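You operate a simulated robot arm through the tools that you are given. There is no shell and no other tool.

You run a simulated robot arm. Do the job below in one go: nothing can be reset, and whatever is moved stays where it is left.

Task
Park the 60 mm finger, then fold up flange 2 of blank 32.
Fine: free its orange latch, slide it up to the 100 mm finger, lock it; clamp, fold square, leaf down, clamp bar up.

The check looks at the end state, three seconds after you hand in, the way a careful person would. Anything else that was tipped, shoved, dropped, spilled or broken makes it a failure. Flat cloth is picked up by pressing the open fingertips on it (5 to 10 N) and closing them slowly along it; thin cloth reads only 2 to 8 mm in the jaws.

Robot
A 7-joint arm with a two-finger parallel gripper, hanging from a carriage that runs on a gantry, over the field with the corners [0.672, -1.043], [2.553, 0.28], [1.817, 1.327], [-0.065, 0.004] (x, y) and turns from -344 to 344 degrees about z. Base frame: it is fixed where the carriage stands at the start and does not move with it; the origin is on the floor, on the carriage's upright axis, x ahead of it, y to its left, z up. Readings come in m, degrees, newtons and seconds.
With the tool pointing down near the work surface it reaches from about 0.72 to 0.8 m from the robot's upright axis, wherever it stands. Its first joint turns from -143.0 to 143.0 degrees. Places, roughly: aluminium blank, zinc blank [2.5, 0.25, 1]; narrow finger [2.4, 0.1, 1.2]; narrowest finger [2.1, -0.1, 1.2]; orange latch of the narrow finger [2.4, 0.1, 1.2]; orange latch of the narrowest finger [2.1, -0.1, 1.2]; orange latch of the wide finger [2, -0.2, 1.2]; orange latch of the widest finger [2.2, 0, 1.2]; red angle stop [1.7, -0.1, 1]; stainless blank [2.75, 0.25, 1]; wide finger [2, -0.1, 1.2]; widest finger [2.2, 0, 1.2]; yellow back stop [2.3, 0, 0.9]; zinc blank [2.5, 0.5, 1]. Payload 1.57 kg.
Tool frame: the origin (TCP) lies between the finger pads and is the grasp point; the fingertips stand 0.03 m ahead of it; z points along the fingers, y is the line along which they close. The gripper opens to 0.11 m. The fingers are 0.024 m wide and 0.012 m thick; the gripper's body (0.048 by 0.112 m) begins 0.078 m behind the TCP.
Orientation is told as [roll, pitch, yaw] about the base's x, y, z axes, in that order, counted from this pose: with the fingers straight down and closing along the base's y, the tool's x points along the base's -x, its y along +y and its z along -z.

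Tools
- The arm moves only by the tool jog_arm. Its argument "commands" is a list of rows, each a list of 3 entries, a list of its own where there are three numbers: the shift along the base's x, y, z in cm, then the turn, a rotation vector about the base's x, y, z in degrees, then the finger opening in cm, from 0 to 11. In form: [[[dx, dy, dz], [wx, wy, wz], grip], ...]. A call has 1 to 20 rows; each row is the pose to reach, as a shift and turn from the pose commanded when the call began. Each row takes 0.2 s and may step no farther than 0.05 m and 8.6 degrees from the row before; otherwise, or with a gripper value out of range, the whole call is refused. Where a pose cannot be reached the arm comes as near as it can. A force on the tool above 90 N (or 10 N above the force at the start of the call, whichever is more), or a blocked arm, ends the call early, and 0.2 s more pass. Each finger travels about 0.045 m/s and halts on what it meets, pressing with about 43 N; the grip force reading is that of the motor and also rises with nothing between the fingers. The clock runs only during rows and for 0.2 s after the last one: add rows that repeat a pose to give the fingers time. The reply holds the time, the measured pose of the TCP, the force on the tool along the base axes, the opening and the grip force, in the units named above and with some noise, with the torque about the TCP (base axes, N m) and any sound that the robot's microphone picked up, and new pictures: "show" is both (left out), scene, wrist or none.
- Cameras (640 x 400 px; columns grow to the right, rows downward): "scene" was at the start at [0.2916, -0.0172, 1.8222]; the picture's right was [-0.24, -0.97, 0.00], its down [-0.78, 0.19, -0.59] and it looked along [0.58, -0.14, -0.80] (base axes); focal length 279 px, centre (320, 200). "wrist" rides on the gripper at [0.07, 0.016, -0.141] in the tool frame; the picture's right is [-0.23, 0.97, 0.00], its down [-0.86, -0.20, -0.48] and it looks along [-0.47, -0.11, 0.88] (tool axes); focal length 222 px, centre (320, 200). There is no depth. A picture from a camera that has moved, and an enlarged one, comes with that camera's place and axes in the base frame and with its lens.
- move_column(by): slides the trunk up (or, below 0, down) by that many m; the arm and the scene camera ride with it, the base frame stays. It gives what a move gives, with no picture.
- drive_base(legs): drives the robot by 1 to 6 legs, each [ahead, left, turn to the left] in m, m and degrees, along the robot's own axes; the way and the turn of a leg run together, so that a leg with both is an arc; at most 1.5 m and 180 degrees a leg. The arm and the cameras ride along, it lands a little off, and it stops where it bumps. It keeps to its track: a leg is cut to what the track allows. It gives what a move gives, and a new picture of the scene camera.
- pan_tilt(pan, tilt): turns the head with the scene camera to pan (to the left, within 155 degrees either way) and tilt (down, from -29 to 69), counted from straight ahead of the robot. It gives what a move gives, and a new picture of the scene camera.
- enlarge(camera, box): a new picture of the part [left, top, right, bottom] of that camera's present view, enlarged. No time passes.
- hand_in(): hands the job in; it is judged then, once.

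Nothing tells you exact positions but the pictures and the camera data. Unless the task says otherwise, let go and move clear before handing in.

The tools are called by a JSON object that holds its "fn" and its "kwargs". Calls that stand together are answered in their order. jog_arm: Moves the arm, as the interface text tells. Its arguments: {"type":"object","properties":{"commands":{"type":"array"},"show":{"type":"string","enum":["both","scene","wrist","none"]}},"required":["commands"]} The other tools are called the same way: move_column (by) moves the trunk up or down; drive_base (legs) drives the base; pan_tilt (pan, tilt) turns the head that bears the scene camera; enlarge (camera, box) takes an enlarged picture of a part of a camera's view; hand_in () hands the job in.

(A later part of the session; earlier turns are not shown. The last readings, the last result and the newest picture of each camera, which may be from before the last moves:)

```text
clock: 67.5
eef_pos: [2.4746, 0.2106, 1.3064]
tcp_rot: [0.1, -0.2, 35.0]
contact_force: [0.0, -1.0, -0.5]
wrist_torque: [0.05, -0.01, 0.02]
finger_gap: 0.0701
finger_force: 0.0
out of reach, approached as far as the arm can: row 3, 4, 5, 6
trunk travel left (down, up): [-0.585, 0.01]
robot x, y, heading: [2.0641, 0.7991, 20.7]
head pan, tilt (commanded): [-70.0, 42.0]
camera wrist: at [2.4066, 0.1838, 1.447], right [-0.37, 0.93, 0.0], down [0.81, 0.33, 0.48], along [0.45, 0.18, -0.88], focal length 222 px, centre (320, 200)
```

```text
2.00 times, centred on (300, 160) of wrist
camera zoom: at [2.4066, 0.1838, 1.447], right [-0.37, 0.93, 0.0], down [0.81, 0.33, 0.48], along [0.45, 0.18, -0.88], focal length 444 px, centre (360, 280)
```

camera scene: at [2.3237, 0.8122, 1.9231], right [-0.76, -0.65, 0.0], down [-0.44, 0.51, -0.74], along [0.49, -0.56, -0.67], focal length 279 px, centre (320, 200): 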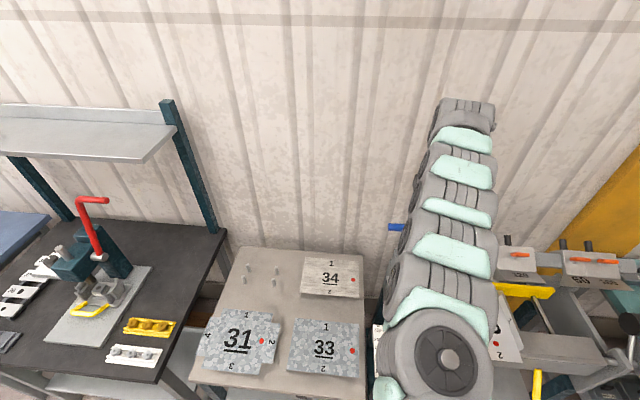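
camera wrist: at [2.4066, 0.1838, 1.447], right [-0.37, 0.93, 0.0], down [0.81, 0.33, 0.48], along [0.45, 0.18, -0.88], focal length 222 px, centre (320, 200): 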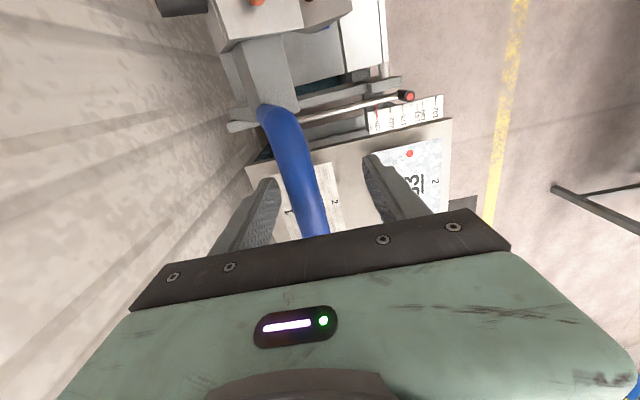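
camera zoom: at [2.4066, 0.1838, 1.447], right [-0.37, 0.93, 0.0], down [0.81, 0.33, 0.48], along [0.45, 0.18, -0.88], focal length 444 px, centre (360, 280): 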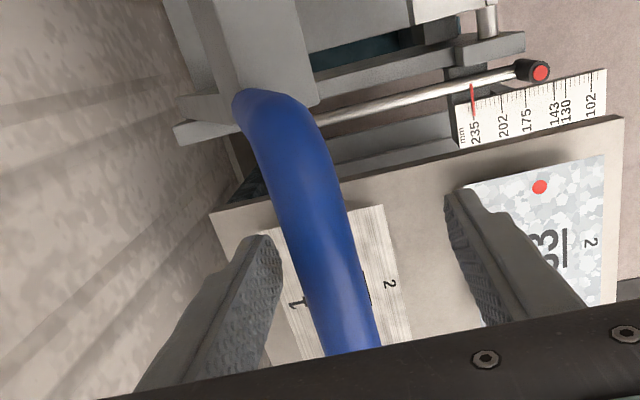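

{"fn": "drive_base", "kwargs": {"legs": [[0.005, -0.018, 0]]}}

{"fn": "jog_arm", "kwargs": {"commands": [[[0, 0, 0], [0, 0, 0], 5], [[0, 0, 0], [0, 0, 0], 4]], "show": "wrist"}}

```text
clock: 68.3
eef_pos: [2.4867, 0.1943, 1.3062]
tcp_rot: [0.0, -0.2, 35.0]
contact_force: [0.5, 0.4, 0.5]
wrist_torque: [-0.01, 0.02, 0.0]
finger_gap: 0.0701
finger_force: 0.0
trunk travel left (down, up): [-0.585, 0.01]
robot x, y, heading: [2.0732, 0.7822, 20.9]
head pan, tilt (commanded): [-70.0, 42.0]
camera scene: at [2.3348, 0.797, 1.9231], right [-0.76, -0.65, 0.0], down [-0.44, 0.51, -0.74], along [0.49, -0.56, -0.67], focal length 279 px, centre (320, 200)
```

scene: 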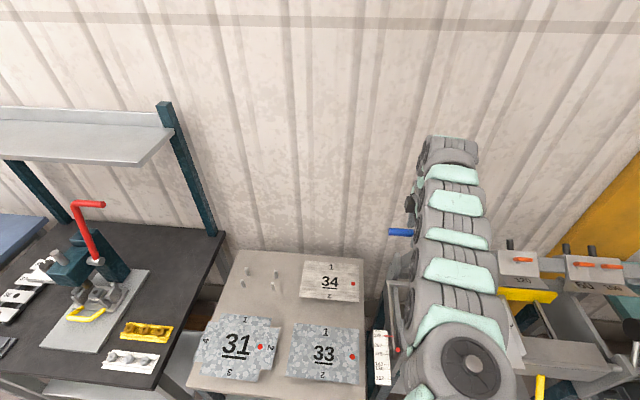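

```text
clock: 68.9
eef_pos: [2.4864, 0.1961, 1.3065]
tcp_rot: [0.0, -0.1, 34.9]
contact_force: [-0.5, 0.1, 0.4]
wrist_torque: [-0.01, -0.02, -0.02]
finger_gap: 0.04
finger_force: 0.0
trunk travel left (down, up): [-0.585, 0.01]
robot x, y, heading: [2.075, 0.7838, 20.5]
head pan, tilt (commanded): [-70.0, 42.0]
camera wrist: at [2.4176, 0.1685, 1.4473], right [-0.37, 0.93, 0.0], down [0.81, 0.33, 0.48], along [0.45, 0.18, -0.88], focal length 222 px, centre (320, 200)
```

wrist: 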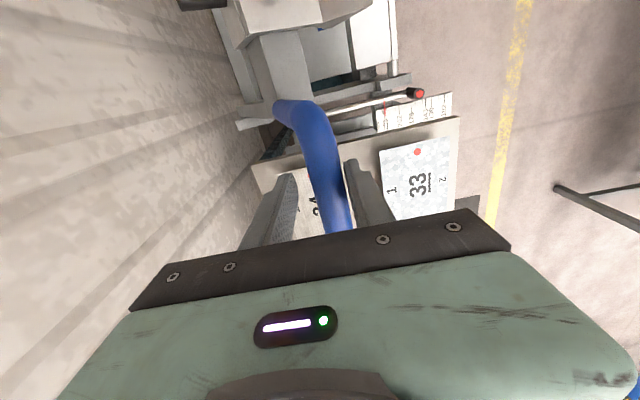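

{"fn": "jog_arm", "kwargs": {"commands": [[[0, 0, 0], [0, 0, 0], 2.5], [[0, 0, 0], [0, 0, 0], 1.8], [[0, 0, 0], [0, 0, 0], 1.8]], "show": "wrist"}}

```text
clock: 69.7
eef_pos: [2.4842, 0.1954, 1.3046]
tcp_rot: [0.2, -0.2, 34.9]
contact_force: [-9.4, 14.8, 5.3]
wrist_torque: [0.21, -0.04, 0.06]
finger_gap: 0.0331
finger_force: 8.7
trunk travel left (down, up): [-0.585, 0.01]
robot x, y, heading: [2.073, 0.7803, 20.8]
head pan, tilt (commanded): [-70.0, 42.0]
camera wrist: at [2.4165, 0.1697, 1.4461], right [-0.37, 0.93, 0.0], down [0.81, 0.32, 0.48], along [0.44, 0.18, -0.88], focal length 222 px, centre (320, 200)
```

wrist: 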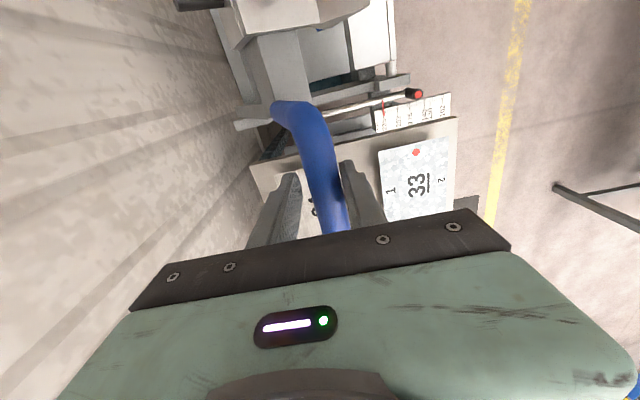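

{"fn": "jog_arm", "kwargs": {"commands": [[[-0.2, 0.28, 0], [0, 0, 0], 1.8], [[-0.4, 0.57, 0], [0, 0, 0], 1.8], [[-0.4, 0.57, 0], [0, 0, 0], 1.8], [[-0.4, 0.57, 0], [0, 0, 0], 1.8]], "show": "none"}}

```text
clock: 70.7
eef_pos: [2.4825, 0.2012, 1.3059]
tcp_rot: [0.0, -0.2, 35.1]
contact_force: [3.7, -7.8, -13.2]
wrist_torque: [-0.29, 0.18, 0.16]
finger_gap: 0.0238
finger_force: 33.0
trunk travel left (down, up): [-0.585, 0.01]
robot x, y, heading: [2.0734, 0.7827, 20.7]
head pan, tilt (commanded): [-70.0, 42.0]
```

The lever rod is firmly gripped (24 mm). I'll start pulling it forward and down along its arc in small steps, watching the force.

{"fn": "jog_arm", "kwargs": {"commands": [[[-0.52, 0.74, -0.35], [0, 0, 0], 1.8], [[-1.05, 1.48, -0.7], [0, 0, 0], 1.8], [[-1.56, 2.2, -1.1], [0, 0, 0], 1.8], [[-2.07, 2.93, -1.53], [0, 0, 0], 1.8], [[-2.07, 2.93, -1.53], [0, 0, 0], 1.8]], "show": "scene"}}

```text
clock: 71.9
eef_pos: [2.4611, 0.2314, 1.2904]
tcp_rot: [0.1, -0.3, 35.0]
contact_force: [7.0, -11.6, -25.0]
wrist_torque: [-0.04, 0.08, 0.04]
finger_gap: 0.0237
finger_force: 35.4
trunk travel left (down, up): [-0.585, 0.01]
robot x, y, heading: [2.0751, 0.7817, 20.8]
head pan, tilt (commanded): [-70.0, 42.0]
camera scene: at [2.3347, 0.797, 1.9229], right [-0.76, -0.65, 0.0], down [-0.44, 0.51, -0.74], along [0.49, -0.56, -0.67], focal length 279 px, centre (320, 200)
```

scene: 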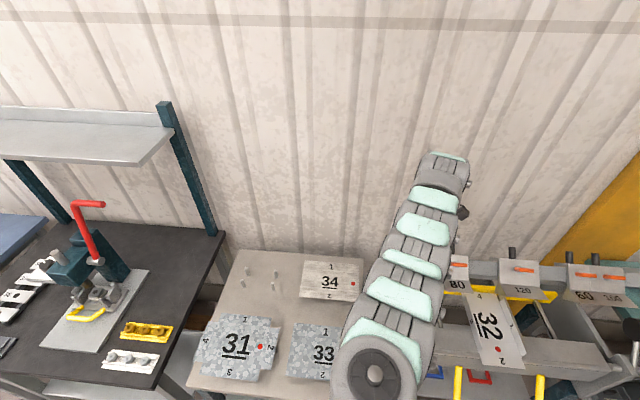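

{"fn": "jog_arm", "kwargs": {"commands": [[[-0.1, 0.1, -0.6], [0, 0, 0], 1.8], [[-0.65, 0.92, -1.2], [0, 0, 0], 1.8], [[-1.3, 1.85, -1.9], [0, 0, 0], 1.8], [[-1.97, 2.77, -2.6], [0, 0, 0], 1.8], [[-1.97, 2.77, -2.8], [0, 0, 0], 1.8]], "show": "none"}}

```text
clock: 73.1
eef_pos: [2.4422, 0.2594, 1.2659]
tcp_rot: [0.0, -0.2, 35.0]
contact_force: [-5.9, 16.5, 26.2]
wrist_torque: [-0.09, 0.33, 0.19]
finger_gap: 0.0238
finger_force: 36.1
trunk travel left (down, up): [-0.585, 0.01]
robot x, y, heading: [2.0739, 0.7818, 20.9]
head pan, tilt (commanded): [-70.0, 42.0]
```

{"fn": "jog_arm", "kwargs": {"commands": [[[0, 0, 0.4], [0, 0, 0], 1.8], [[0, 0, 0.4], [0, 0, 0], 3.4], [[0, 0, 0.4], [0, 0, 0], 3.4], [[0, 0, 0.4], [0, 0, 0], 3.4]], "show": "wrist"}}

{"fn": "enlarge", "kwargs": {"camera": "wrist", "box": [180, 60, 420, 260]}}

```text
clock: 74.1
eef_pos: [2.4414, 0.2579, 1.2665]
tcp_rot: [0.0, -0.2, 34.9]
contact_force: [1.2, 0.2, 0.4]
wrist_torque: [0.0, 0.05, -0.03]
finger_gap: 0.0339
finger_force: 0.0
trunk travel left (down, up): [-0.585, 0.01]
robot x, y, heading: [2.0723, 0.7832, 20.7]
head pan, tilt (commanded): [-70.0, 42.0]
camera wrist: at [2.3729, 0.2311, 1.408], right [-0.37, 0.93, 0.0], down [0.81, 0.33, 0.48], along [0.45, 0.18, -0.88], focal length 222 px, centre (320, 200)
```

wrist: 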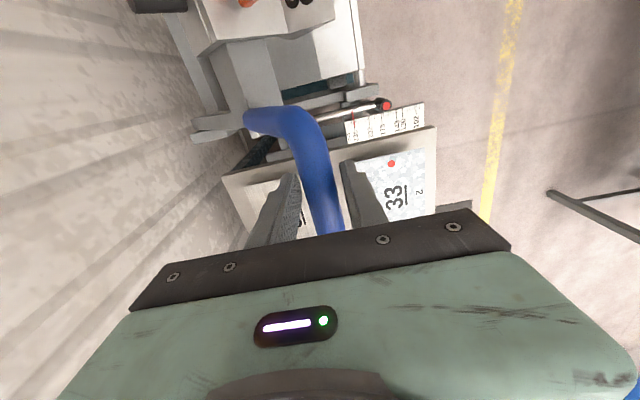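

```text
2.00 times, centred on (300, 160) of wrist
camera zoom: at [2.3729, 0.2311, 1.408], right [-0.37, 0.93, 0.0], down [0.81, 0.33, 0.48], along [0.45, 0.18, -0.88], focal length 444 px, centre (360, 280)
```

zoom: 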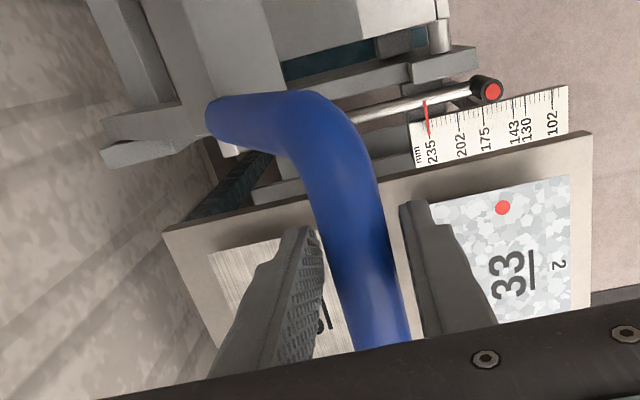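

The lever stays put when loosely caged, so it has friction and won't fall. I'll keep it caged between the fingers and carry on with alternating small trunk-down and base-back moves along the arc.

{"fn": "move_column", "kwargs": {"by": -0.03}}

{"fn": "drive_base", "kwargs": {"legs": [[-0.01, 0.0385, 0]]}}

{"fn": "jog_arm", "kwargs": {"commands": [[[0, 0, 0], [0, 0, 0], 3.4]], "show": "wrist"}}

```text
clock: 74.9
eef_pos: [2.4414, 0.2573, 1.238]
tcp_rot: [0.1, -0.3, 35.0]
contact_force: [0.7, 0.1, 0.1]
wrist_torque: [0.02, 0.0, 0.0]
finger_gap: 0.034
finger_force: 0.1
trunk travel left (down, up): [-0.555, 0.04]
robot x, y, heading: [2.0729, 0.7829, 21.1]
head pan, tilt (commanded): [-70.0, 42.0]
```

```text
clock: 75.8
eef_pos: [2.4186, 0.2902, 1.2377]
tcp_rot: [-0.1, -0.1, 35.0]
contact_force: [0.7, -0.7, -0.8]
wrist_torque: [-0.01, 0.01, 0.01]
finger_gap: 0.0342
finger_force: 0.0
trunk travel left (down, up): [-0.555, 0.04]
robot x, y, heading: [2.0512, 0.816, 20.8]
head pan, tilt (commanded): [-70.0, 42.0]
camera scene: at [2.3117, 0.8293, 1.8933], right [-0.76, -0.65, 0.0], down [-0.44, 0.51, -0.74], along [0.49, -0.56, -0.67], focal length 279 px, centre (320, 200)
```

scene: 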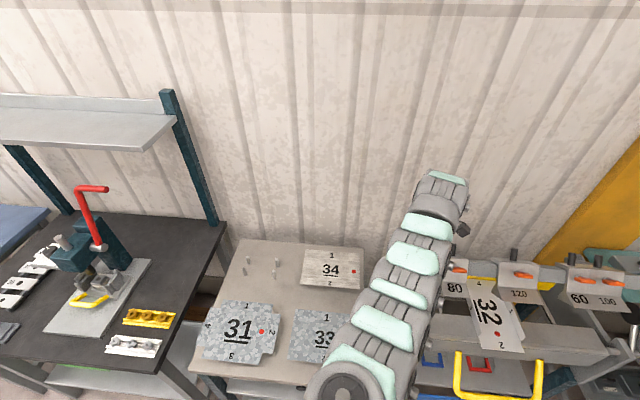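

```text
clock: 76.2
eef_pos: [2.4183, 0.289, 1.2377]
tcp_rot: [0.0, -0.2, 35.0]
contact_force: [-0.3, -0.5, -0.1]
wrist_torque: [0.0, 0.01, -0.02]
finger_gap: 0.0341
finger_force: 0.1
trunk travel left (down, up): [-0.555, 0.04]
robot x, y, heading: [2.0521, 0.8143, 21.0]
head pan, tilt (commanded): [-70.0, 42.0]
camera wrist: at [2.3495, 0.2634, 1.3783], right [-0.37, 0.93, 0.0], down [0.81, 0.33, 0.48], along [0.45, 0.18, -0.88], focal length 222 px, centre (320, 200)
```

wrist: 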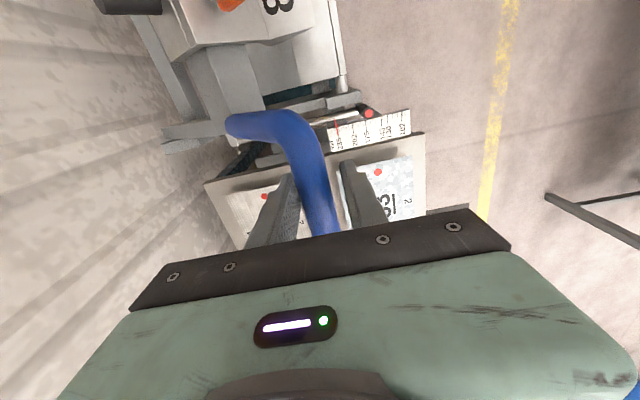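

{"fn": "move_column", "kwargs": {"by": -0.035}}

{"fn": "drive_base", "kwargs": {"legs": [[-0.0095, 0.037, 0]]}}

{"fn": "jog_arm", "kwargs": {"commands": [[[0, 0, 0], [0, 0, 0], 3.4]], "show": "wrist"}}

{"fn": "enlarge", "kwargs": {"camera": "scene", "box": [420, 230, 620, 370]}}

```text
clock: 77.0
eef_pos: [2.4173, 0.2897, 1.2024]
tcp_rot: [0.0, -0.2, 34.9]
contact_force: [-0.4, 0.1, 0.4]
wrist_torque: [0.04, 0.0, -0.01]
finger_gap: 0.0338
finger_force: 0.0
trunk travel left (down, up): [-0.52, 0.075]
robot x, y, heading: [2.0506, 0.8156, 21.2]
head pan, tilt (commanded): [-70.0, 42.0]
```

```text
clock: 77.8
eef_pos: [2.3949, 0.3209, 1.2022]
tcp_rot: [0.1, -0.2, 34.9]
contact_force: [0.8, -0.8, -0.5]
wrist_torque: [-0.01, 0.01, 0.02]
finger_gap: 0.0351
finger_force: 0.5
trunk travel left (down, up): [-0.52, 0.075]
robot x, y, heading: [2.0273, 0.8438, 21.1]
head pan, tilt (commanded): [-70.0, 42.0]
camera scene: at [2.2897, 0.8606, 1.8584], right [-0.76, -0.65, 0.0], down [-0.44, 0.51, -0.74], along [0.49, -0.56, -0.67], focal length 279 px, centre (320, 200)
```

scene: 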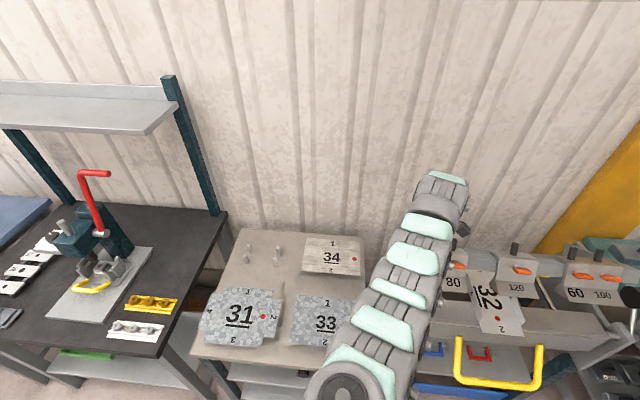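

```text
clock: 78.2
eef_pos: [2.3961, 0.3209, 1.2029]
tcp_rot: [0.0, -0.3, 34.8]
contact_force: [-0.9, -0.7, -0.5]
wrist_torque: [0.01, -0.02, 0.0]
finger_gap: 0.0349
finger_force: 0.7
trunk travel left (down, up): [-0.52, 0.075]
robot x, y, heading: [2.028, 0.8449, 21.0]
head pan, tilt (commanded): [-70.0, 42.0]
camera wrist: at [2.327, 0.2946, 1.3437], right [-0.37, 0.93, 0.0], down [0.81, 0.33, 0.48], along [0.45, 0.18, -0.88], focal length 222 px, centre (320, 200)
```

wrist: 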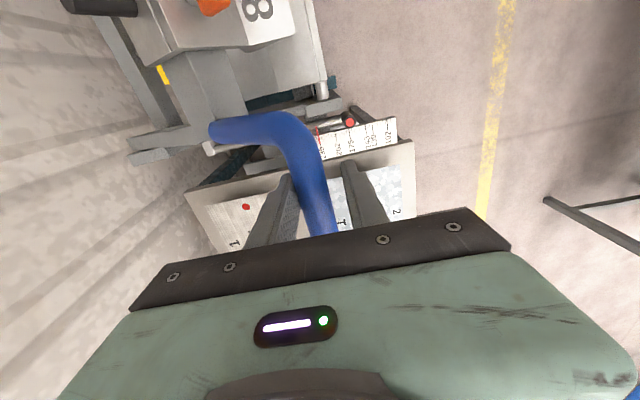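

```text
2.86 times, centred on (520, 300) of scene
camera zoom: at [2.2896, 0.8606, 1.8582], right [-0.76, -0.65, 0.0], down [-0.44, 0.51, -0.74], along [0.49, -0.56, -0.67], focal length 796 px, centre (-251, -86)
```

zoom: 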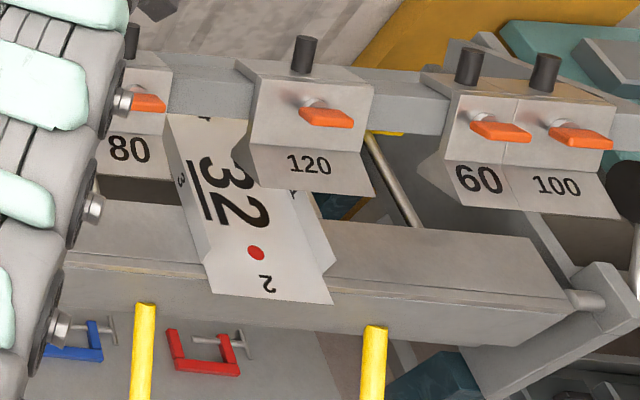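

{"fn": "move_column", "kwargs": {"by": -0.038}}

{"fn": "drive_base", "kwargs": {"legs": [[-0.0078, 0.03, 0]]}}

{"fn": "jog_arm", "kwargs": {"commands": [[[0, 0, 0], [0, 0, 0], 3.4]], "show": "wrist"}}

{"fn": "enlarge", "kwargs": {"camera": "scene", "box": [420, 230, 620, 370]}}

```text
clock: 79.0
eef_pos: [2.3958, 0.3213, 1.1641]
tcp_rot: [0.1, 0.0, 34.9]
contact_force: [0.1, 0.3, -0.1]
wrist_torque: [0.03, -0.03, 0.0]
finger_gap: 0.034
finger_force: 0.2
trunk travel left (down, up): [-0.482, 0.113]
robot x, y, heading: [2.031, 0.8481, 20.8]
head pan, tilt (commanded): [-70.0, 42.0]
```

```text
clock: 79.9
eef_pos: [2.3767, 0.3476, 1.1657]
tcp_rot: [0.1, -0.2, 34.9]
contact_force: [1.1, -1.5, -1.3]
wrist_torque: [0.03, -0.03, 0.03]
finger_gap: 0.0362
finger_force: 1.4
trunk travel left (down, up): [-0.482, 0.113]
robot x, y, heading: [2.0143, 0.8721, 20.7]
head pan, tilt (commanded): [-70.0, 42.0]
camera scene: at [2.2716, 0.8862, 1.8204], right [-0.76, -0.65, 0.0], down [-0.44, 0.51, -0.74], along [0.49, -0.56, -0.67], focal length 279 px, centre (320, 200)
```

scene: 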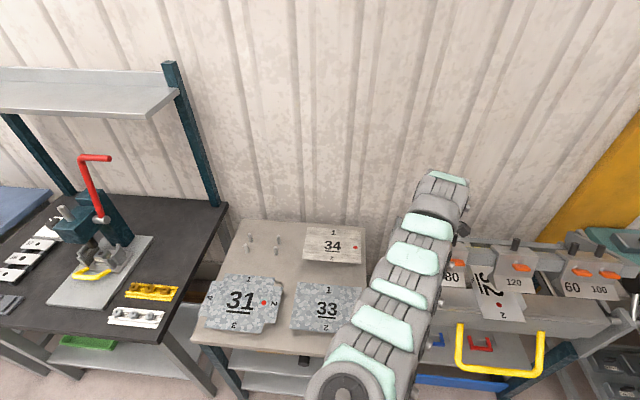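

```text
clock: 80.3
eef_pos: [2.3769, 0.3467, 1.1649]
tcp_rot: [0.2, -0.2, 34.8]
contact_force: [0.1, -2.5, -0.7]
wrist_torque: [0.01, -0.01, 0.02]
finger_gap: 0.0358
finger_force: 1.0
trunk travel left (down, up): [-0.482, 0.113]
robot x, y, heading: [2.01, 0.8719, 20.8]
head pan, tilt (commanded): [-70.0, 42.0]
camera wrist: at [2.3086, 0.3202, 1.3058], right [-0.37, 0.93, 0.0], down [0.81, 0.32, 0.48], along [0.45, 0.18, -0.88], focal length 222 px, centre (320, 200)
```

wrist: 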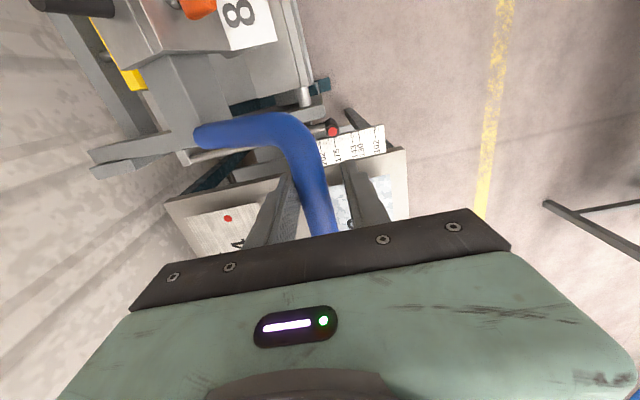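

```text
2.86 times, centred on (520, 300) of scene
camera zoom: at [2.2716, 0.8862, 1.8202], right [-0.76, -0.65, 0.0], down [-0.44, 0.51, -0.74], along [0.49, -0.56, -0.67], focal length 796 px, centre (-251, -86)
```

zoom: 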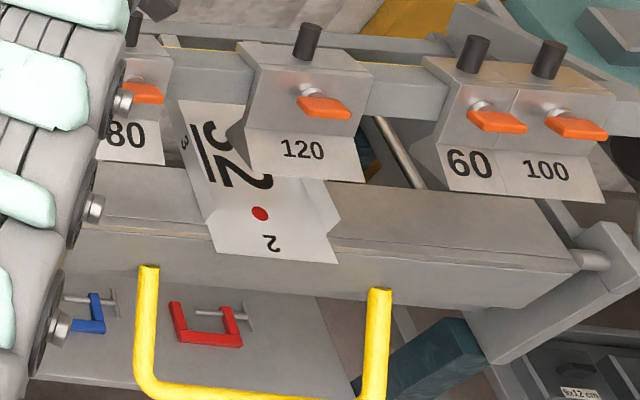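

The nose of the 120 mm finger is now just above the flanges. Before lowering further I want to check its alignment between flanges 1 and 3 from straight in front, so I'll let go of the lever and move the camera there.

{"fn": "jog_arm", "kwargs": {"commands": [[[0, 0, 0], [0, 0, 0], 5], [[0, 0, 0], [0, 0, 0], 7], [[0, 0, 0], [0, 0, 0], 7], [[0, 0, 2.5], [0, 0, 0], 7], [[0, 0, 5], [0, 0, 0], 7], [[0, 0, 7.5], [0, 0, 0], 7]], "show": "wrist"}}

```text
clock: 81.7
eef_pos: [2.3769, 0.3483, 1.2392]
tcp_rot: [0.2, -0.2, 34.9]
contact_force: [-0.1, -0.1, -1.4]
wrist_torque: [-0.05, 0.0, -0.02]
finger_gap: 0.07
finger_force: 0.0
trunk travel left (down, up): [-0.482, 0.113]
robot x, y, heading: [2.0127, 0.8716, 21.1]
head pan, tilt (commanded): [-70.0, 42.0]
camera wrist: at [2.3085, 0.3208, 1.3807], right [-0.37, 0.93, 0.0], down [0.82, 0.32, 0.48], along [0.44, 0.18, -0.88], focal length 222 px, centre (320, 200)
```

wrist: 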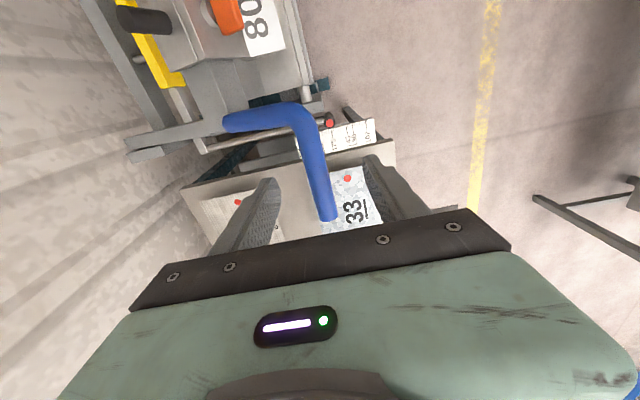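

{"fn": "drive_base", "kwargs": {"legs": [[-0.05, 0.194, 0], [-0.557, -0.144, 0]]}}

{"fn": "pan_tilt", "kwargs": {"pan": -75, "tilt": 45}}

{"fn": "enlarge", "kwargs": {"camera": "scene", "box": [270, 130, 390, 250]}}

```text
clock: 86.2
eef_pos: [1.7884, 0.1776, 1.2401]
tcp_rot: [0.1, -0.2, 34.9]
contact_force: [0.1, -0.4, 0.4]
wrist_torque: [0.0, -0.01, -0.01]
finger_gap: 0.0699
finger_force: 0.0
trunk travel left (down, up): [-0.482, 0.113]
robot x, y, heading: [1.4222, 0.7015, 20.7]
head pan, tilt (commanded): [-70.0, 42.0]
camera scene: at [1.6838, 0.7167, 1.8201], right [-0.76, -0.65, 0.0], down [-0.44, 0.51, -0.74], along [0.49, -0.56, -0.67], focal length 279 px, centre (320, 200)
```

scene: 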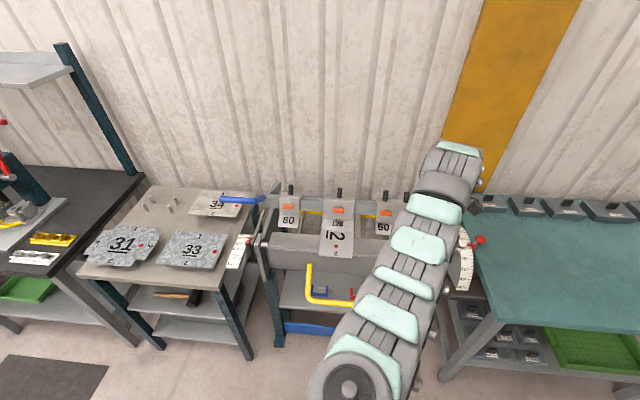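

```text
clock: 86.8
eef_pos: [1.7899, 0.1779, 1.2398]
tcp_rot: [0.1, -0.2, 34.9]
contact_force: [0.2, 0.3, 0.3]
wrist_torque: [0.0, 0.04, 0.01]
finger_gap: 0.0699
finger_force: 0.1
trunk travel left (down, up): [-0.482, 0.113]
robot x, y, heading: [1.4267, 0.7005, 20.8]
head pan, tilt (commanded): [-75.0, 45.0]
camera scene: at [1.6768, 0.7141, 1.8158], right [-0.81, -0.59, 0.0], down [-0.41, 0.57, -0.71], along [0.41, -0.57, -0.71], focal length 279 px, centre (320, 200)
```

scene: 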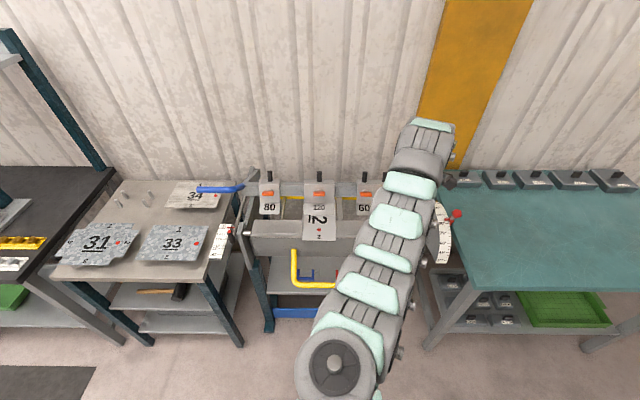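

```text
3.33 times, centred on (330, 190) of scene
camera zoom: at [1.6768, 0.7141, 1.8158], right [-0.81, -0.59, 0.0], down [-0.41, 0.57, -0.71], along [0.41, -0.57, -0.71], focal length 929 px, centre (287, 233)
```

zoom: 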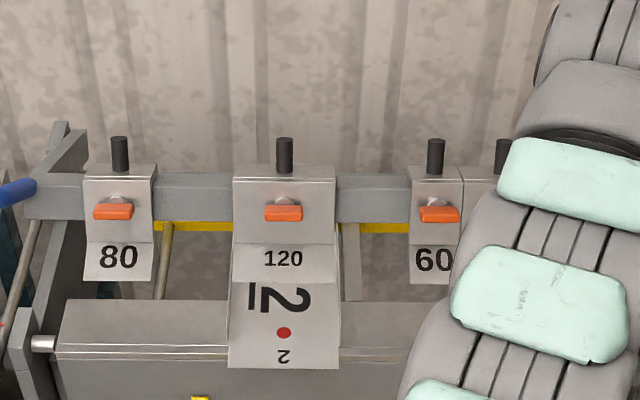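

{"fn": "enlarge", "kwargs": {"camera": "scene", "box": [295, 190, 345, 250]}}

```text
6.67 times, centred on (320, 220) of scene
camera zoom: at [1.6768, 0.7141, 1.8158], right [-0.81, -0.59, 0.0], down [-0.41, 0.57, -0.71], along [0.41, -0.57, -0.71], focal length 1858 px, centre (320, 67)
```

zoom: 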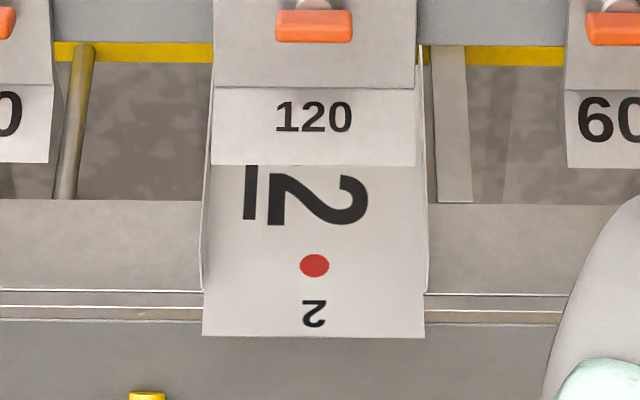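

The 120 mm finger is centred between flanges 1 and 3 to within about a millimetre, so it will drop between them. I'll go back to the lever and finish clamping.

{"fn": "drive_base", "kwargs": {"legs": [[0.557, 0.144, 0], [0.038, -0.147, 0]]}}

{"fn": "jog_arm", "kwargs": {"commands": [[[0, 0, 0], [0, 0, 0], 7]], "show": "wrist"}}

```text
clock: 91.1
eef_pos: [2.3533, 0.3946, 1.2399]
tcp_rot: [0.0, -0.2, 35.2]
contact_force: [-0.5, -0.3, -0.9]
wrist_torque: [0.0, 0.02, 0.01]
finger_gap: 0.0699
finger_force: 0.1
trunk travel left (down, up): [-0.482, 0.113]
robot x, y, heading: [1.986, 0.9168, 21.3]
head pan, tilt (commanded): [-75.0, 45.0]
camera scene: at [2.2385, 0.9302, 1.8158], right [-0.81, -0.59, 0.0], down [-0.42, 0.57, -0.71], along [0.42, -0.57, -0.71], focal length 279 px, centre (320, 200)
```

scene: 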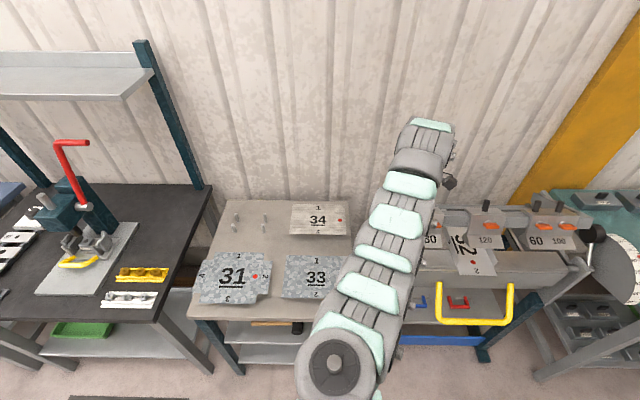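

```text
clock: 91.5
eef_pos: [2.3544, 0.395, 1.2398]
tcp_rot: [0.1, -0.2, 35.3]
contact_force: [-0.4, 0.0, -0.9]
wrist_torque: [0.0, 0.02, 0.02]
finger_gap: 0.07
finger_force: 0.0
trunk travel left (down, up): [-0.482, 0.113]
robot x, y, heading: [1.9814, 0.918, 21.1]
head pan, tilt (commanded): [-75.0, 45.0]
camera wrist: at [2.286, 0.3676, 1.3805], right [-0.38, 0.93, 0.0], down [0.81, 0.33, 0.48], along [0.44, 0.18, -0.88], focal length 222 px, centre (320, 200)
```

wrist: 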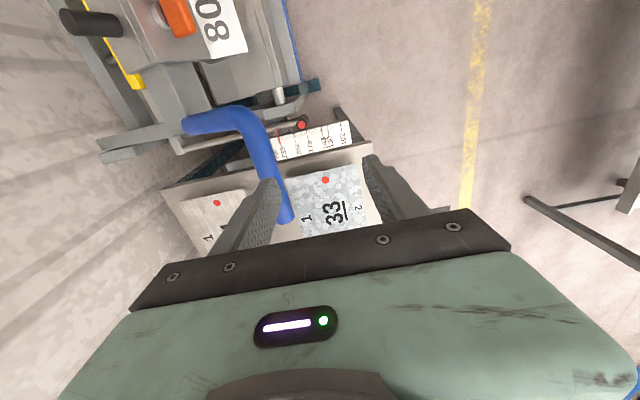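

{"fn": "jog_arm", "kwargs": {"commands": [[[1.5, -2.1, 0], [0, 0, 0], 7], [[2.9, -4.1, 0], [0, 0, 0], 7], [[2.9, -4.1, 0], [0, 0, 0], 7]], "show": "wrist"}}

{"fn": "enlarge", "kwargs": {"camera": "wrist", "box": [180, 60, 420, 260]}}

```text
clock: 92.3
eef_pos: [2.3821, 0.3527, 1.2399]
tcp_rot: [0.2, -0.1, 35.1]
contact_force: [0.6, -0.1, 1.1]
wrist_torque: [-0.02, 0.0, 0.0]
finger_gap: 0.07
finger_force: 0.0
trunk travel left (down, up): [-0.482, 0.113]
robot x, y, heading: [1.9869, 0.9174, 21.2]
head pan, tilt (commanded): [-75.0, 45.0]
camera wrist: at [2.3149, 0.3258, 1.3807], right [-0.38, 0.93, 0.0], down [0.81, 0.33, 0.48], along [0.44, 0.18, -0.88], focal length 222 px, centre (320, 200)
```

wrist: 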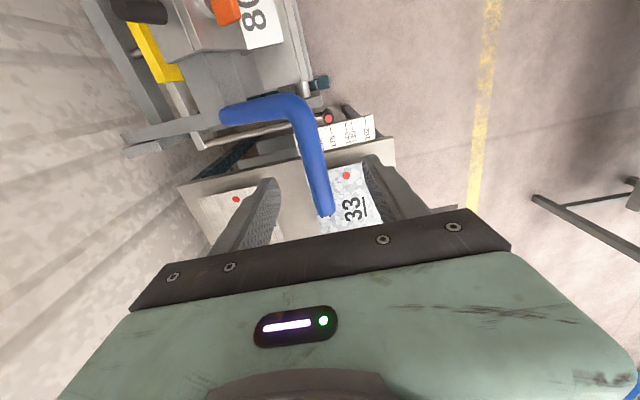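

```text
2.00 times, centred on (300, 160) of wrist
camera zoom: at [2.3149, 0.3258, 1.3807], right [-0.38, 0.93, 0.0], down [0.81, 0.33, 0.48], along [0.44, 0.18, -0.88], focal length 444 px, centre (360, 280)
```

zoom: 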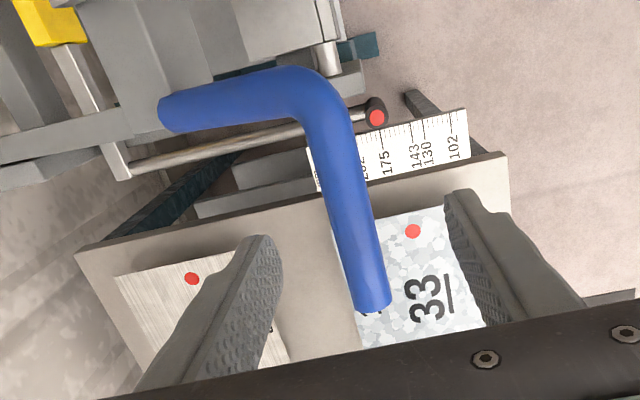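

{"fn": "jog_arm", "kwargs": {"commands": [[[0.2, -0.3, -2.5], [0, 0, 0], 7], [[0.3, -0.5, -5], [0, 0, 0], 7], [[0.3, -0.5, -7.7], [0, 0, 0], 7], [[0.3, -0.5, -7.7], [0, 0, 0], 4.5], [[0.3, -0.5, -7.7], [0, 0, 0], 3], [[0.3, -0.5, -7.7], [0, 0, 0], 1.8], [[0.3, -0.5, -7.7], [0, 0, 0], 1.8]], "show": "wrist"}}

```text
clock: 93.9
eef_pos: [2.3873, 0.3471, 1.1615]
tcp_rot: [0.0, -0.1, 35.2]
contact_force: [3.7, -5.9, -4.9]
wrist_torque: [0.05, -0.03, -0.14]
finger_gap: 0.0238
finger_force: 13.0
trunk travel left (down, up): [-0.482, 0.113]
robot x, y, heading: [1.9855, 0.9135, 21.1]
head pan, tilt (commanded): [-75.0, 45.0]
camera wrist: at [2.3182, 0.3207, 1.3035], right [-0.38, 0.93, 0.0], down [0.81, 0.33, 0.48], along [0.44, 0.18, -0.88], focal length 222 px, centre (320, 200)
```

wrist: 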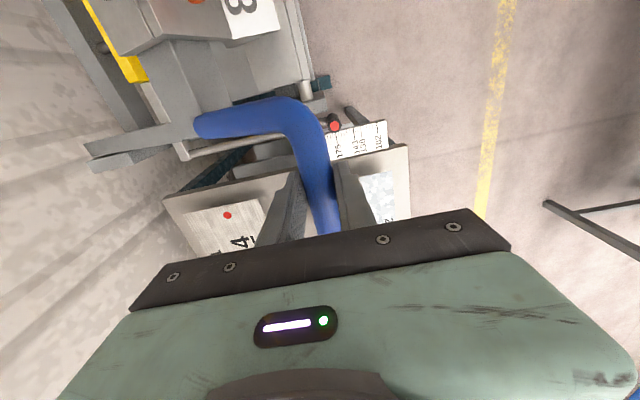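

{"fn": "jog_arm", "kwargs": {"commands": [[[-0.25, 0.35, -0.69], [0, 0, 0], 1.8], [[-0.5, 0.7, -1.38], [0, 0, 0], 1.8], [[-0.74, 1.05, -2.08], [0, 0, 0], 1.8], [[-0.98, 1.39, -2.77], [0, 0, 0], 1.8], [[-0.98, 1.39, -2.77], [0, 0, 0], 1.8]], "show": "scene"}}

{"fn": "enlarge", "kwargs": {"camera": "scene", "box": [400, 190, 600, 330]}}

```text
clock: 95.1
eef_pos: [2.3774, 0.3603, 1.1364]
tcp_rot: [-0.2, -0.1, 35.3]
contact_force: [14.1, -20.3, -14.0]
wrist_torque: [-0.22, 0.18, -0.19]
finger_gap: 0.0235
finger_force: 35.9
trunk travel left (down, up): [-0.482, 0.113]
robot x, y, heading: [1.9879, 0.9166, 21.1]
head pan, tilt (commanded): [-75.0, 45.0]
camera scene: at [2.2391, 0.9293, 1.8159], right [-0.81, -0.59, 0.0], down [-0.42, 0.57, -0.71], along [0.42, -0.57, -0.71], focal length 279 px, centre (320, 200)
```

scene: 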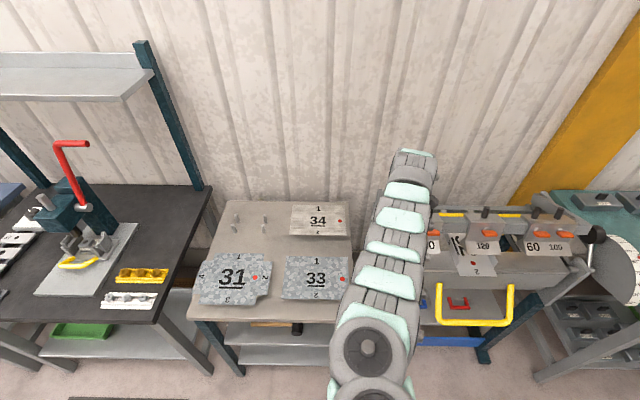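

```text
2.86 times, centred on (500, 260) of scene
camera zoom: at [2.2391, 0.9293, 1.8159], right [-0.81, -0.59, 0.0], down [-0.42, 0.57, -0.71], along [0.42, -0.57, -0.71], focal length 796 px, centre (-194, 29)
```

zoom: 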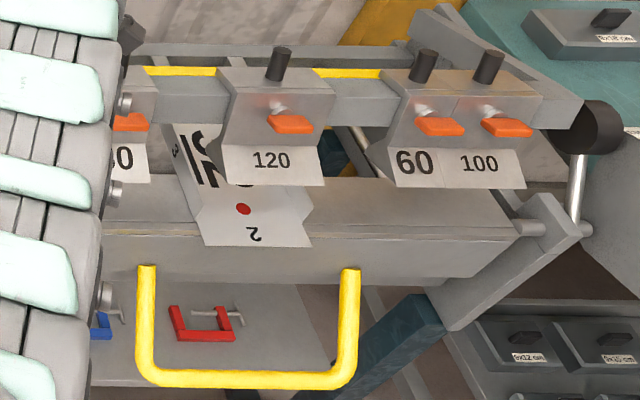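

{"fn": "jog_arm", "kwargs": {"commands": [[[0.1, -0.1, -0.8], [0, 0, 0], 1.8], [[-0.14, 0.23, -1.55], [0, 0, 0], 1.8], [[-0.38, 0.55, -2.3], [0, 0, 0], 1.8], [[-0.6, 0.86, -3.08], [0, 0, 0], 1.8], [[-0.6, 0.86, -3.08], [0, 0, 0], 1.8]], "show": "scene"}}

{"fn": "enlarge", "kwargs": {"camera": "scene", "box": [400, 190, 600, 330]}}

```text
clock: 96.3
eef_pos: [2.3697, 0.3723, 1.1042]
tcp_rot: [0.2, -0.2, 35.2]
contact_force: [-4.3, 6.1, 3.8]
wrist_torque: [-0.41, 0.37, -0.09]
finger_gap: 0.0239
finger_force: 36.4
trunk travel left (down, up): [-0.482, 0.113]
robot x, y, heading: [1.9851, 0.9136, 21.5]
head pan, tilt (commanded): [-75.0, 45.0]
camera scene: at [2.2383, 0.9304, 1.8157], right [-0.81, -0.59, 0.0], down [-0.42, 0.57, -0.71], along [0.42, -0.57, -0.71], focal length 279 px, centre (320, 200)
```

scene: 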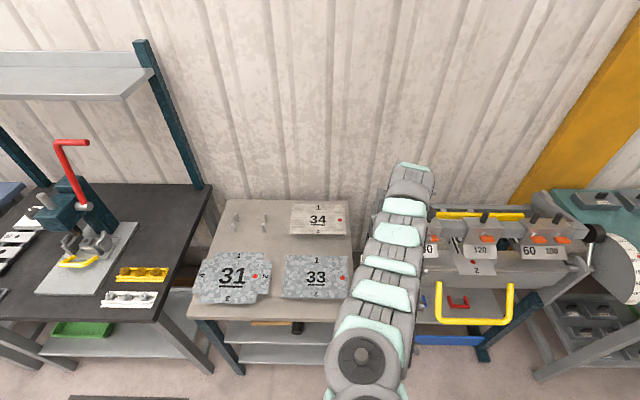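

```text
2.86 times, centred on (500, 260) of scene
camera zoom: at [2.2383, 0.9304, 1.8157], right [-0.81, -0.59, 0.0], down [-0.42, 0.57, -0.71], along [0.42, -0.57, -0.71], focal length 796 px, centre (-194, 29)
```

zoom: 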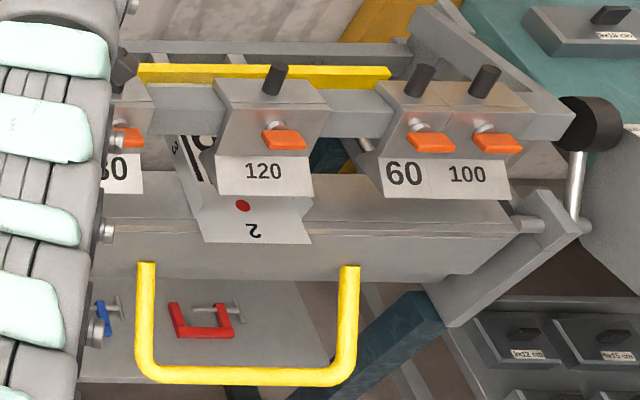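

{"fn": "jog_arm", "kwargs": {"commands": [[[-0.17, 0.24, -0.76], [0, 0, 0], 1.8], [[-0.33, 0.46, -1.52], [0, 0, 0], 1.8], [[-0.48, 0.68, -2.28], [0, 0, 0], 1.8], [[-0.62, 0.88, -3.05], [0, 0, 0], 1.8], [[-0.62, 0.88, -3.05], [0, 0, 0], 1.8]], "show": "scene"}}

{"fn": "enlarge", "kwargs": {"camera": "scene", "box": [400, 190, 600, 330]}}

```text
clock: 97.5
eef_pos: [2.3637, 0.381, 1.0738]
tcp_rot: [0.1, -0.1, 35.3]
contact_force: [-1.7, -1.7, -2.7]
wrist_torque: [0.07, -0.07, -0.13]
finger_gap: 0.0237
finger_force: 35.9
trunk travel left (down, up): [-0.482, 0.113]
robot x, y, heading: [1.9854, 0.9167, 21.0]
head pan, tilt (commanded): [-75.0, 45.0]
camera scene: at [2.2384, 0.9301, 1.8157], right [-0.81, -0.59, 0.0], down [-0.42, 0.57, -0.71], along [0.42, -0.57, -0.71], focal length 279 px, centre (320, 200)
```

scene: 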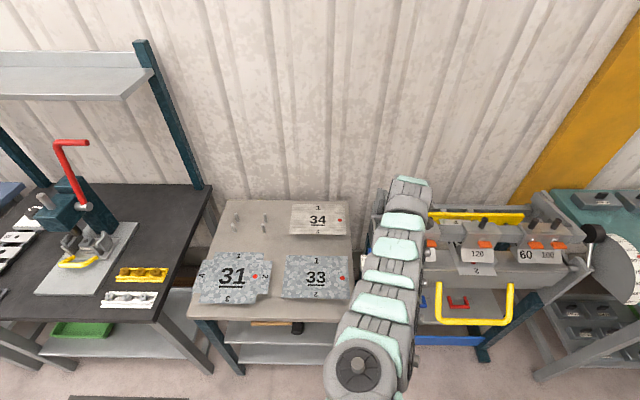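

```text
2.86 times, centred on (500, 260) of scene
camera zoom: at [2.2384, 0.9301, 1.8157], right [-0.81, -0.59, 0.0], down [-0.42, 0.57, -0.71], along [0.42, -0.57, -0.71], focal length 796 px, centre (-194, 29)
```

zoom: 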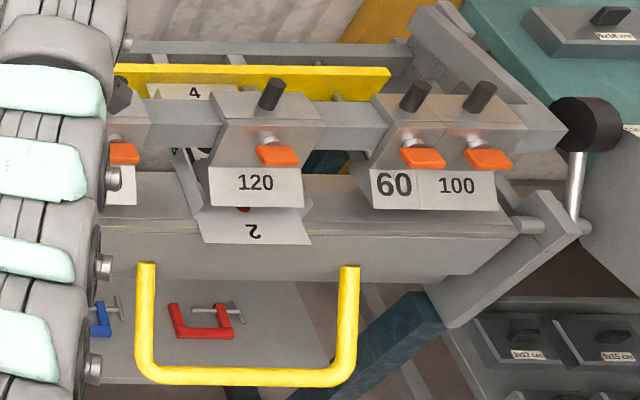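

{"fn": "jog_arm", "kwargs": {"commands": [[[-0.12, 0.17, -0.62], [0, 0, 0], 1.8], [[-0.24, 0.33, -1.24], [0, 0, 0], 1.8], [[-0.33, 0.47, -1.85], [0, 0, 0], 1.8], [[-0.33, 0.47, -1.85], [0, 0, 0], 1.8]], "show": "scene"}}

{"fn": "enlarge", "kwargs": {"camera": "scene", "box": [400, 190, 600, 330]}}

```text
clock: 98.5
eef_pos: [2.3607, 0.3835, 1.0557]
tcp_rot: [0.1, -0.1, 35.3]
contact_force: [1.7, -6.2, -7.5]
wrist_torque: [-0.26, 0.51, -0.11]
finger_gap: 0.0235
finger_force: 35.9
trunk travel left (down, up): [-0.482, 0.113]
robot x, y, heading: [1.982, 0.9159, 21.2]
head pan, tilt (commanded): [-75.0, 45.0]
camera scene: at [2.2385, 0.93, 1.8157], right [-0.81, -0.59, 0.0], down [-0.42, 0.57, -0.71], along [0.42, -0.57, -0.71], focal length 279 px, centre (320, 200)
```

scene: 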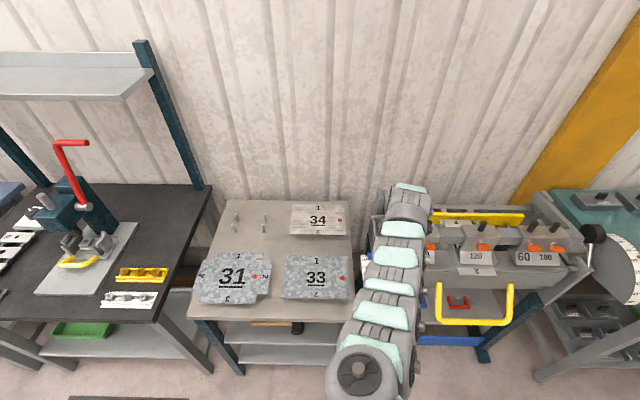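

```text
2.86 times, centred on (500, 260) of scene
camera zoom: at [2.2385, 0.93, 1.8157], right [-0.81, -0.59, 0.0], down [-0.42, 0.57, -0.71], along [0.42, -0.57, -0.71], focal length 796 px, centre (-194, 29)
```

zoom: 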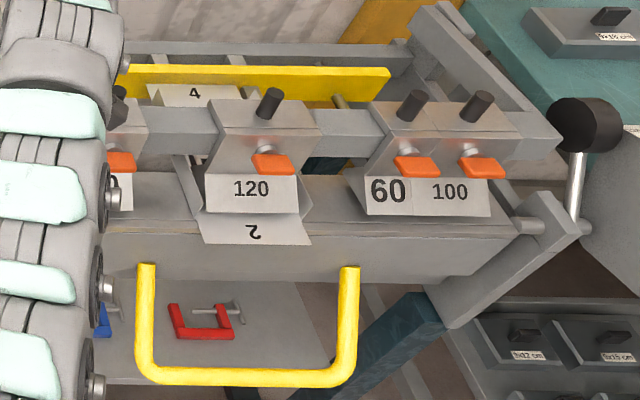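

{"fn": "jog_arm", "kwargs": {"commands": [[[-0.08, 0.1, -0.6], [0, 0, 0], 1.8], [[-0.15, 0.2, -1.2], [0, 0, 0], 1.8], [[-0.22, 0.3, -1.8], [0, 0, 0], 1.8], [[-0.22, 0.3, -1.8], [0, 0, 0], 1.8]], "show": "scene"}}

{"fn": "enlarge", "kwargs": {"camera": "scene", "box": [400, 190, 600, 330]}}

```text
clock: 99.5
eef_pos: [2.3587, 0.3863, 1.0389]
tcp_rot: [-0.1, -0.1, 35.2]
contact_force: [-6.6, 10.2, 23.0]
wrist_torque: [-0.04, 0.24, -0.02]
finger_gap: 0.0237
finger_force: 35.9
trunk travel left (down, up): [-0.482, 0.113]
robot x, y, heading: [1.9813, 0.9132, 21.5]
head pan, tilt (commanded): [-75.0, 45.0]
camera scene: at [2.2385, 0.9303, 1.8163], right [-0.81, -0.59, 0.0], down [-0.42, 0.57, -0.71], along [0.42, -0.57, -0.71], focal length 279 px, centre (320, 200)
```

scene: 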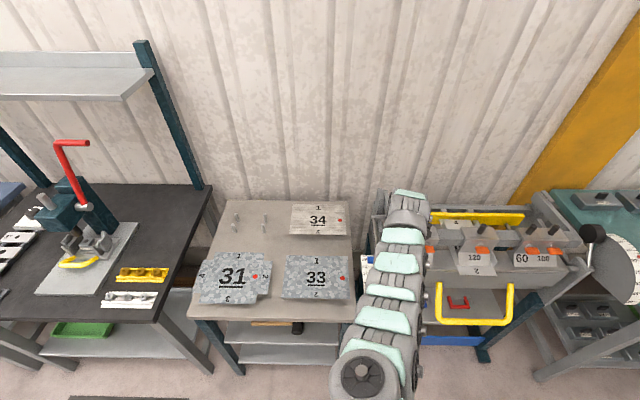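

```text
2.86 times, centred on (500, 260) of scene
camera zoom: at [2.2385, 0.9303, 1.8163], right [-0.81, -0.59, 0.0], down [-0.42, 0.57, -0.71], along [0.42, -0.57, -0.71], focal length 796 px, centre (-194, 29)
```

zoom: 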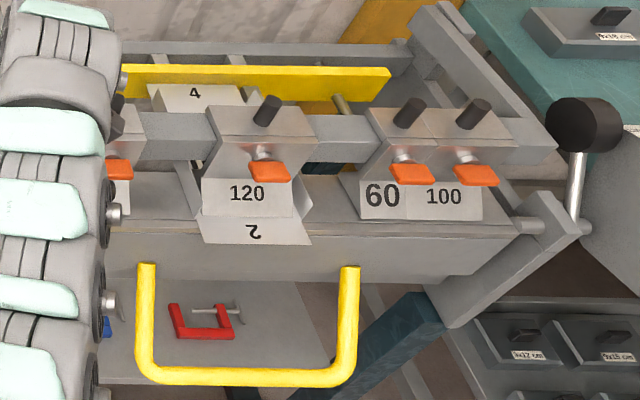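

{"fn": "jog_arm", "kwargs": {"commands": [[[-0.05, 0.06, -0.4], [0, 0, 0], 1.8], [[-0.1, 0.12, -0.8], [0, 0, 0], 1.8], [[-0.1, 0.15, -1.2], [0, 0, 0], 1.8], [[-0.1, 0.15, -1.2], [0, 0, 0], 1.8]], "show": "none"}}

```text
clock: 100.5
eef_pos: [2.3593, 0.3876, 1.0264]
tcp_rot: [0.0, -0.1, 35.2]
contact_force: [-4.0, 5.1, 28.1]
wrist_torque: [0.11, -0.12, -0.32]
finger_gap: 0.0237
finger_force: 35.6
trunk travel left (down, up): [-0.482, 0.113]
robot x, y, heading: [1.9875, 0.9146, 21.2]
head pan, tilt (commanded): [-75.0, 45.0]
```

{"fn": "enlarge", "kwargs": {"camera": "scene", "box": [400, 190, 600, 330]}}

{"fn": "enlarge", "kwargs": {"camera": "wrist", "box": [80, 20, 480, 260]}}

```text
2.86 times, centred on (500, 260) of scene
camera zoom: at [2.2389, 0.9297, 1.816], right [-0.81, -0.59, 0.0], down [-0.42, 0.57, -0.71], along [0.42, -0.57, -0.71], focal length 796 px, centre (-194, 29)
```

zoom: 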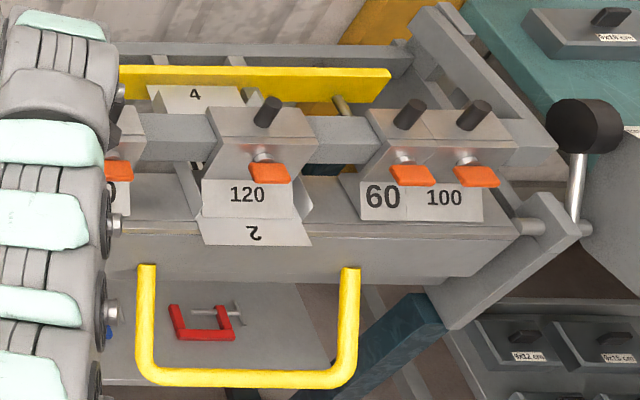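

```text
1.60 times, centred on (280, 140) of wrist
camera zoom: at [2.2905, 0.3606, 1.1673], right [-0.38, 0.93, 0.0], down [0.81, 0.33, 0.48], along [0.45, 0.18, -0.88], focal length 355 px, centre (384, 296)
```

zoom: 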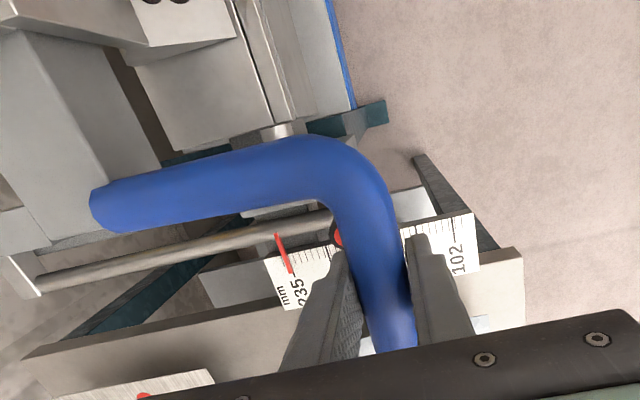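

{"fn": "enlarge", "kwargs": {"camera": "scene", "box": [450, 225, 530, 285]}}

{"fn": "enlarge", "kwargs": {"camera": "scene", "box": [520, 195, 600, 255]}}

```text
6.67 times, centred on (490, 255) of scene
camera zoom: at [2.2389, 0.9297, 1.816], right [-0.81, -0.59, 0.0], down [-0.42, 0.57, -0.71], along [0.42, -0.57, -0.71], focal length 1858 px, centre (-813, -167)
```

zoom: 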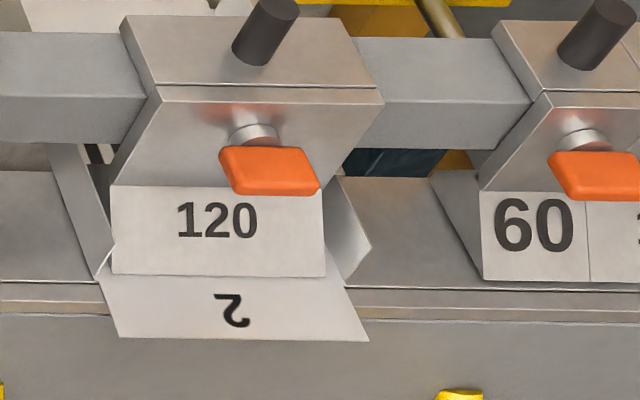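

```text
6.67 times, centred on (560, 225) of scene
camera zoom: at [2.2389, 0.9297, 1.816], right [-0.81, -0.59, 0.0], down [-0.42, 0.57, -0.71], along [0.42, -0.57, -0.71], focal length 1858 px, centre (-1280, 33)
```

zoom: 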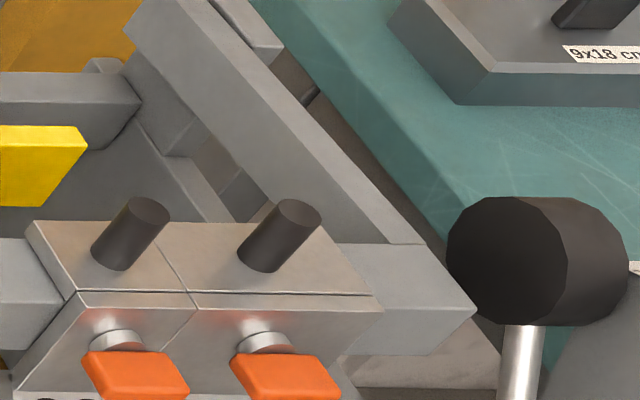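

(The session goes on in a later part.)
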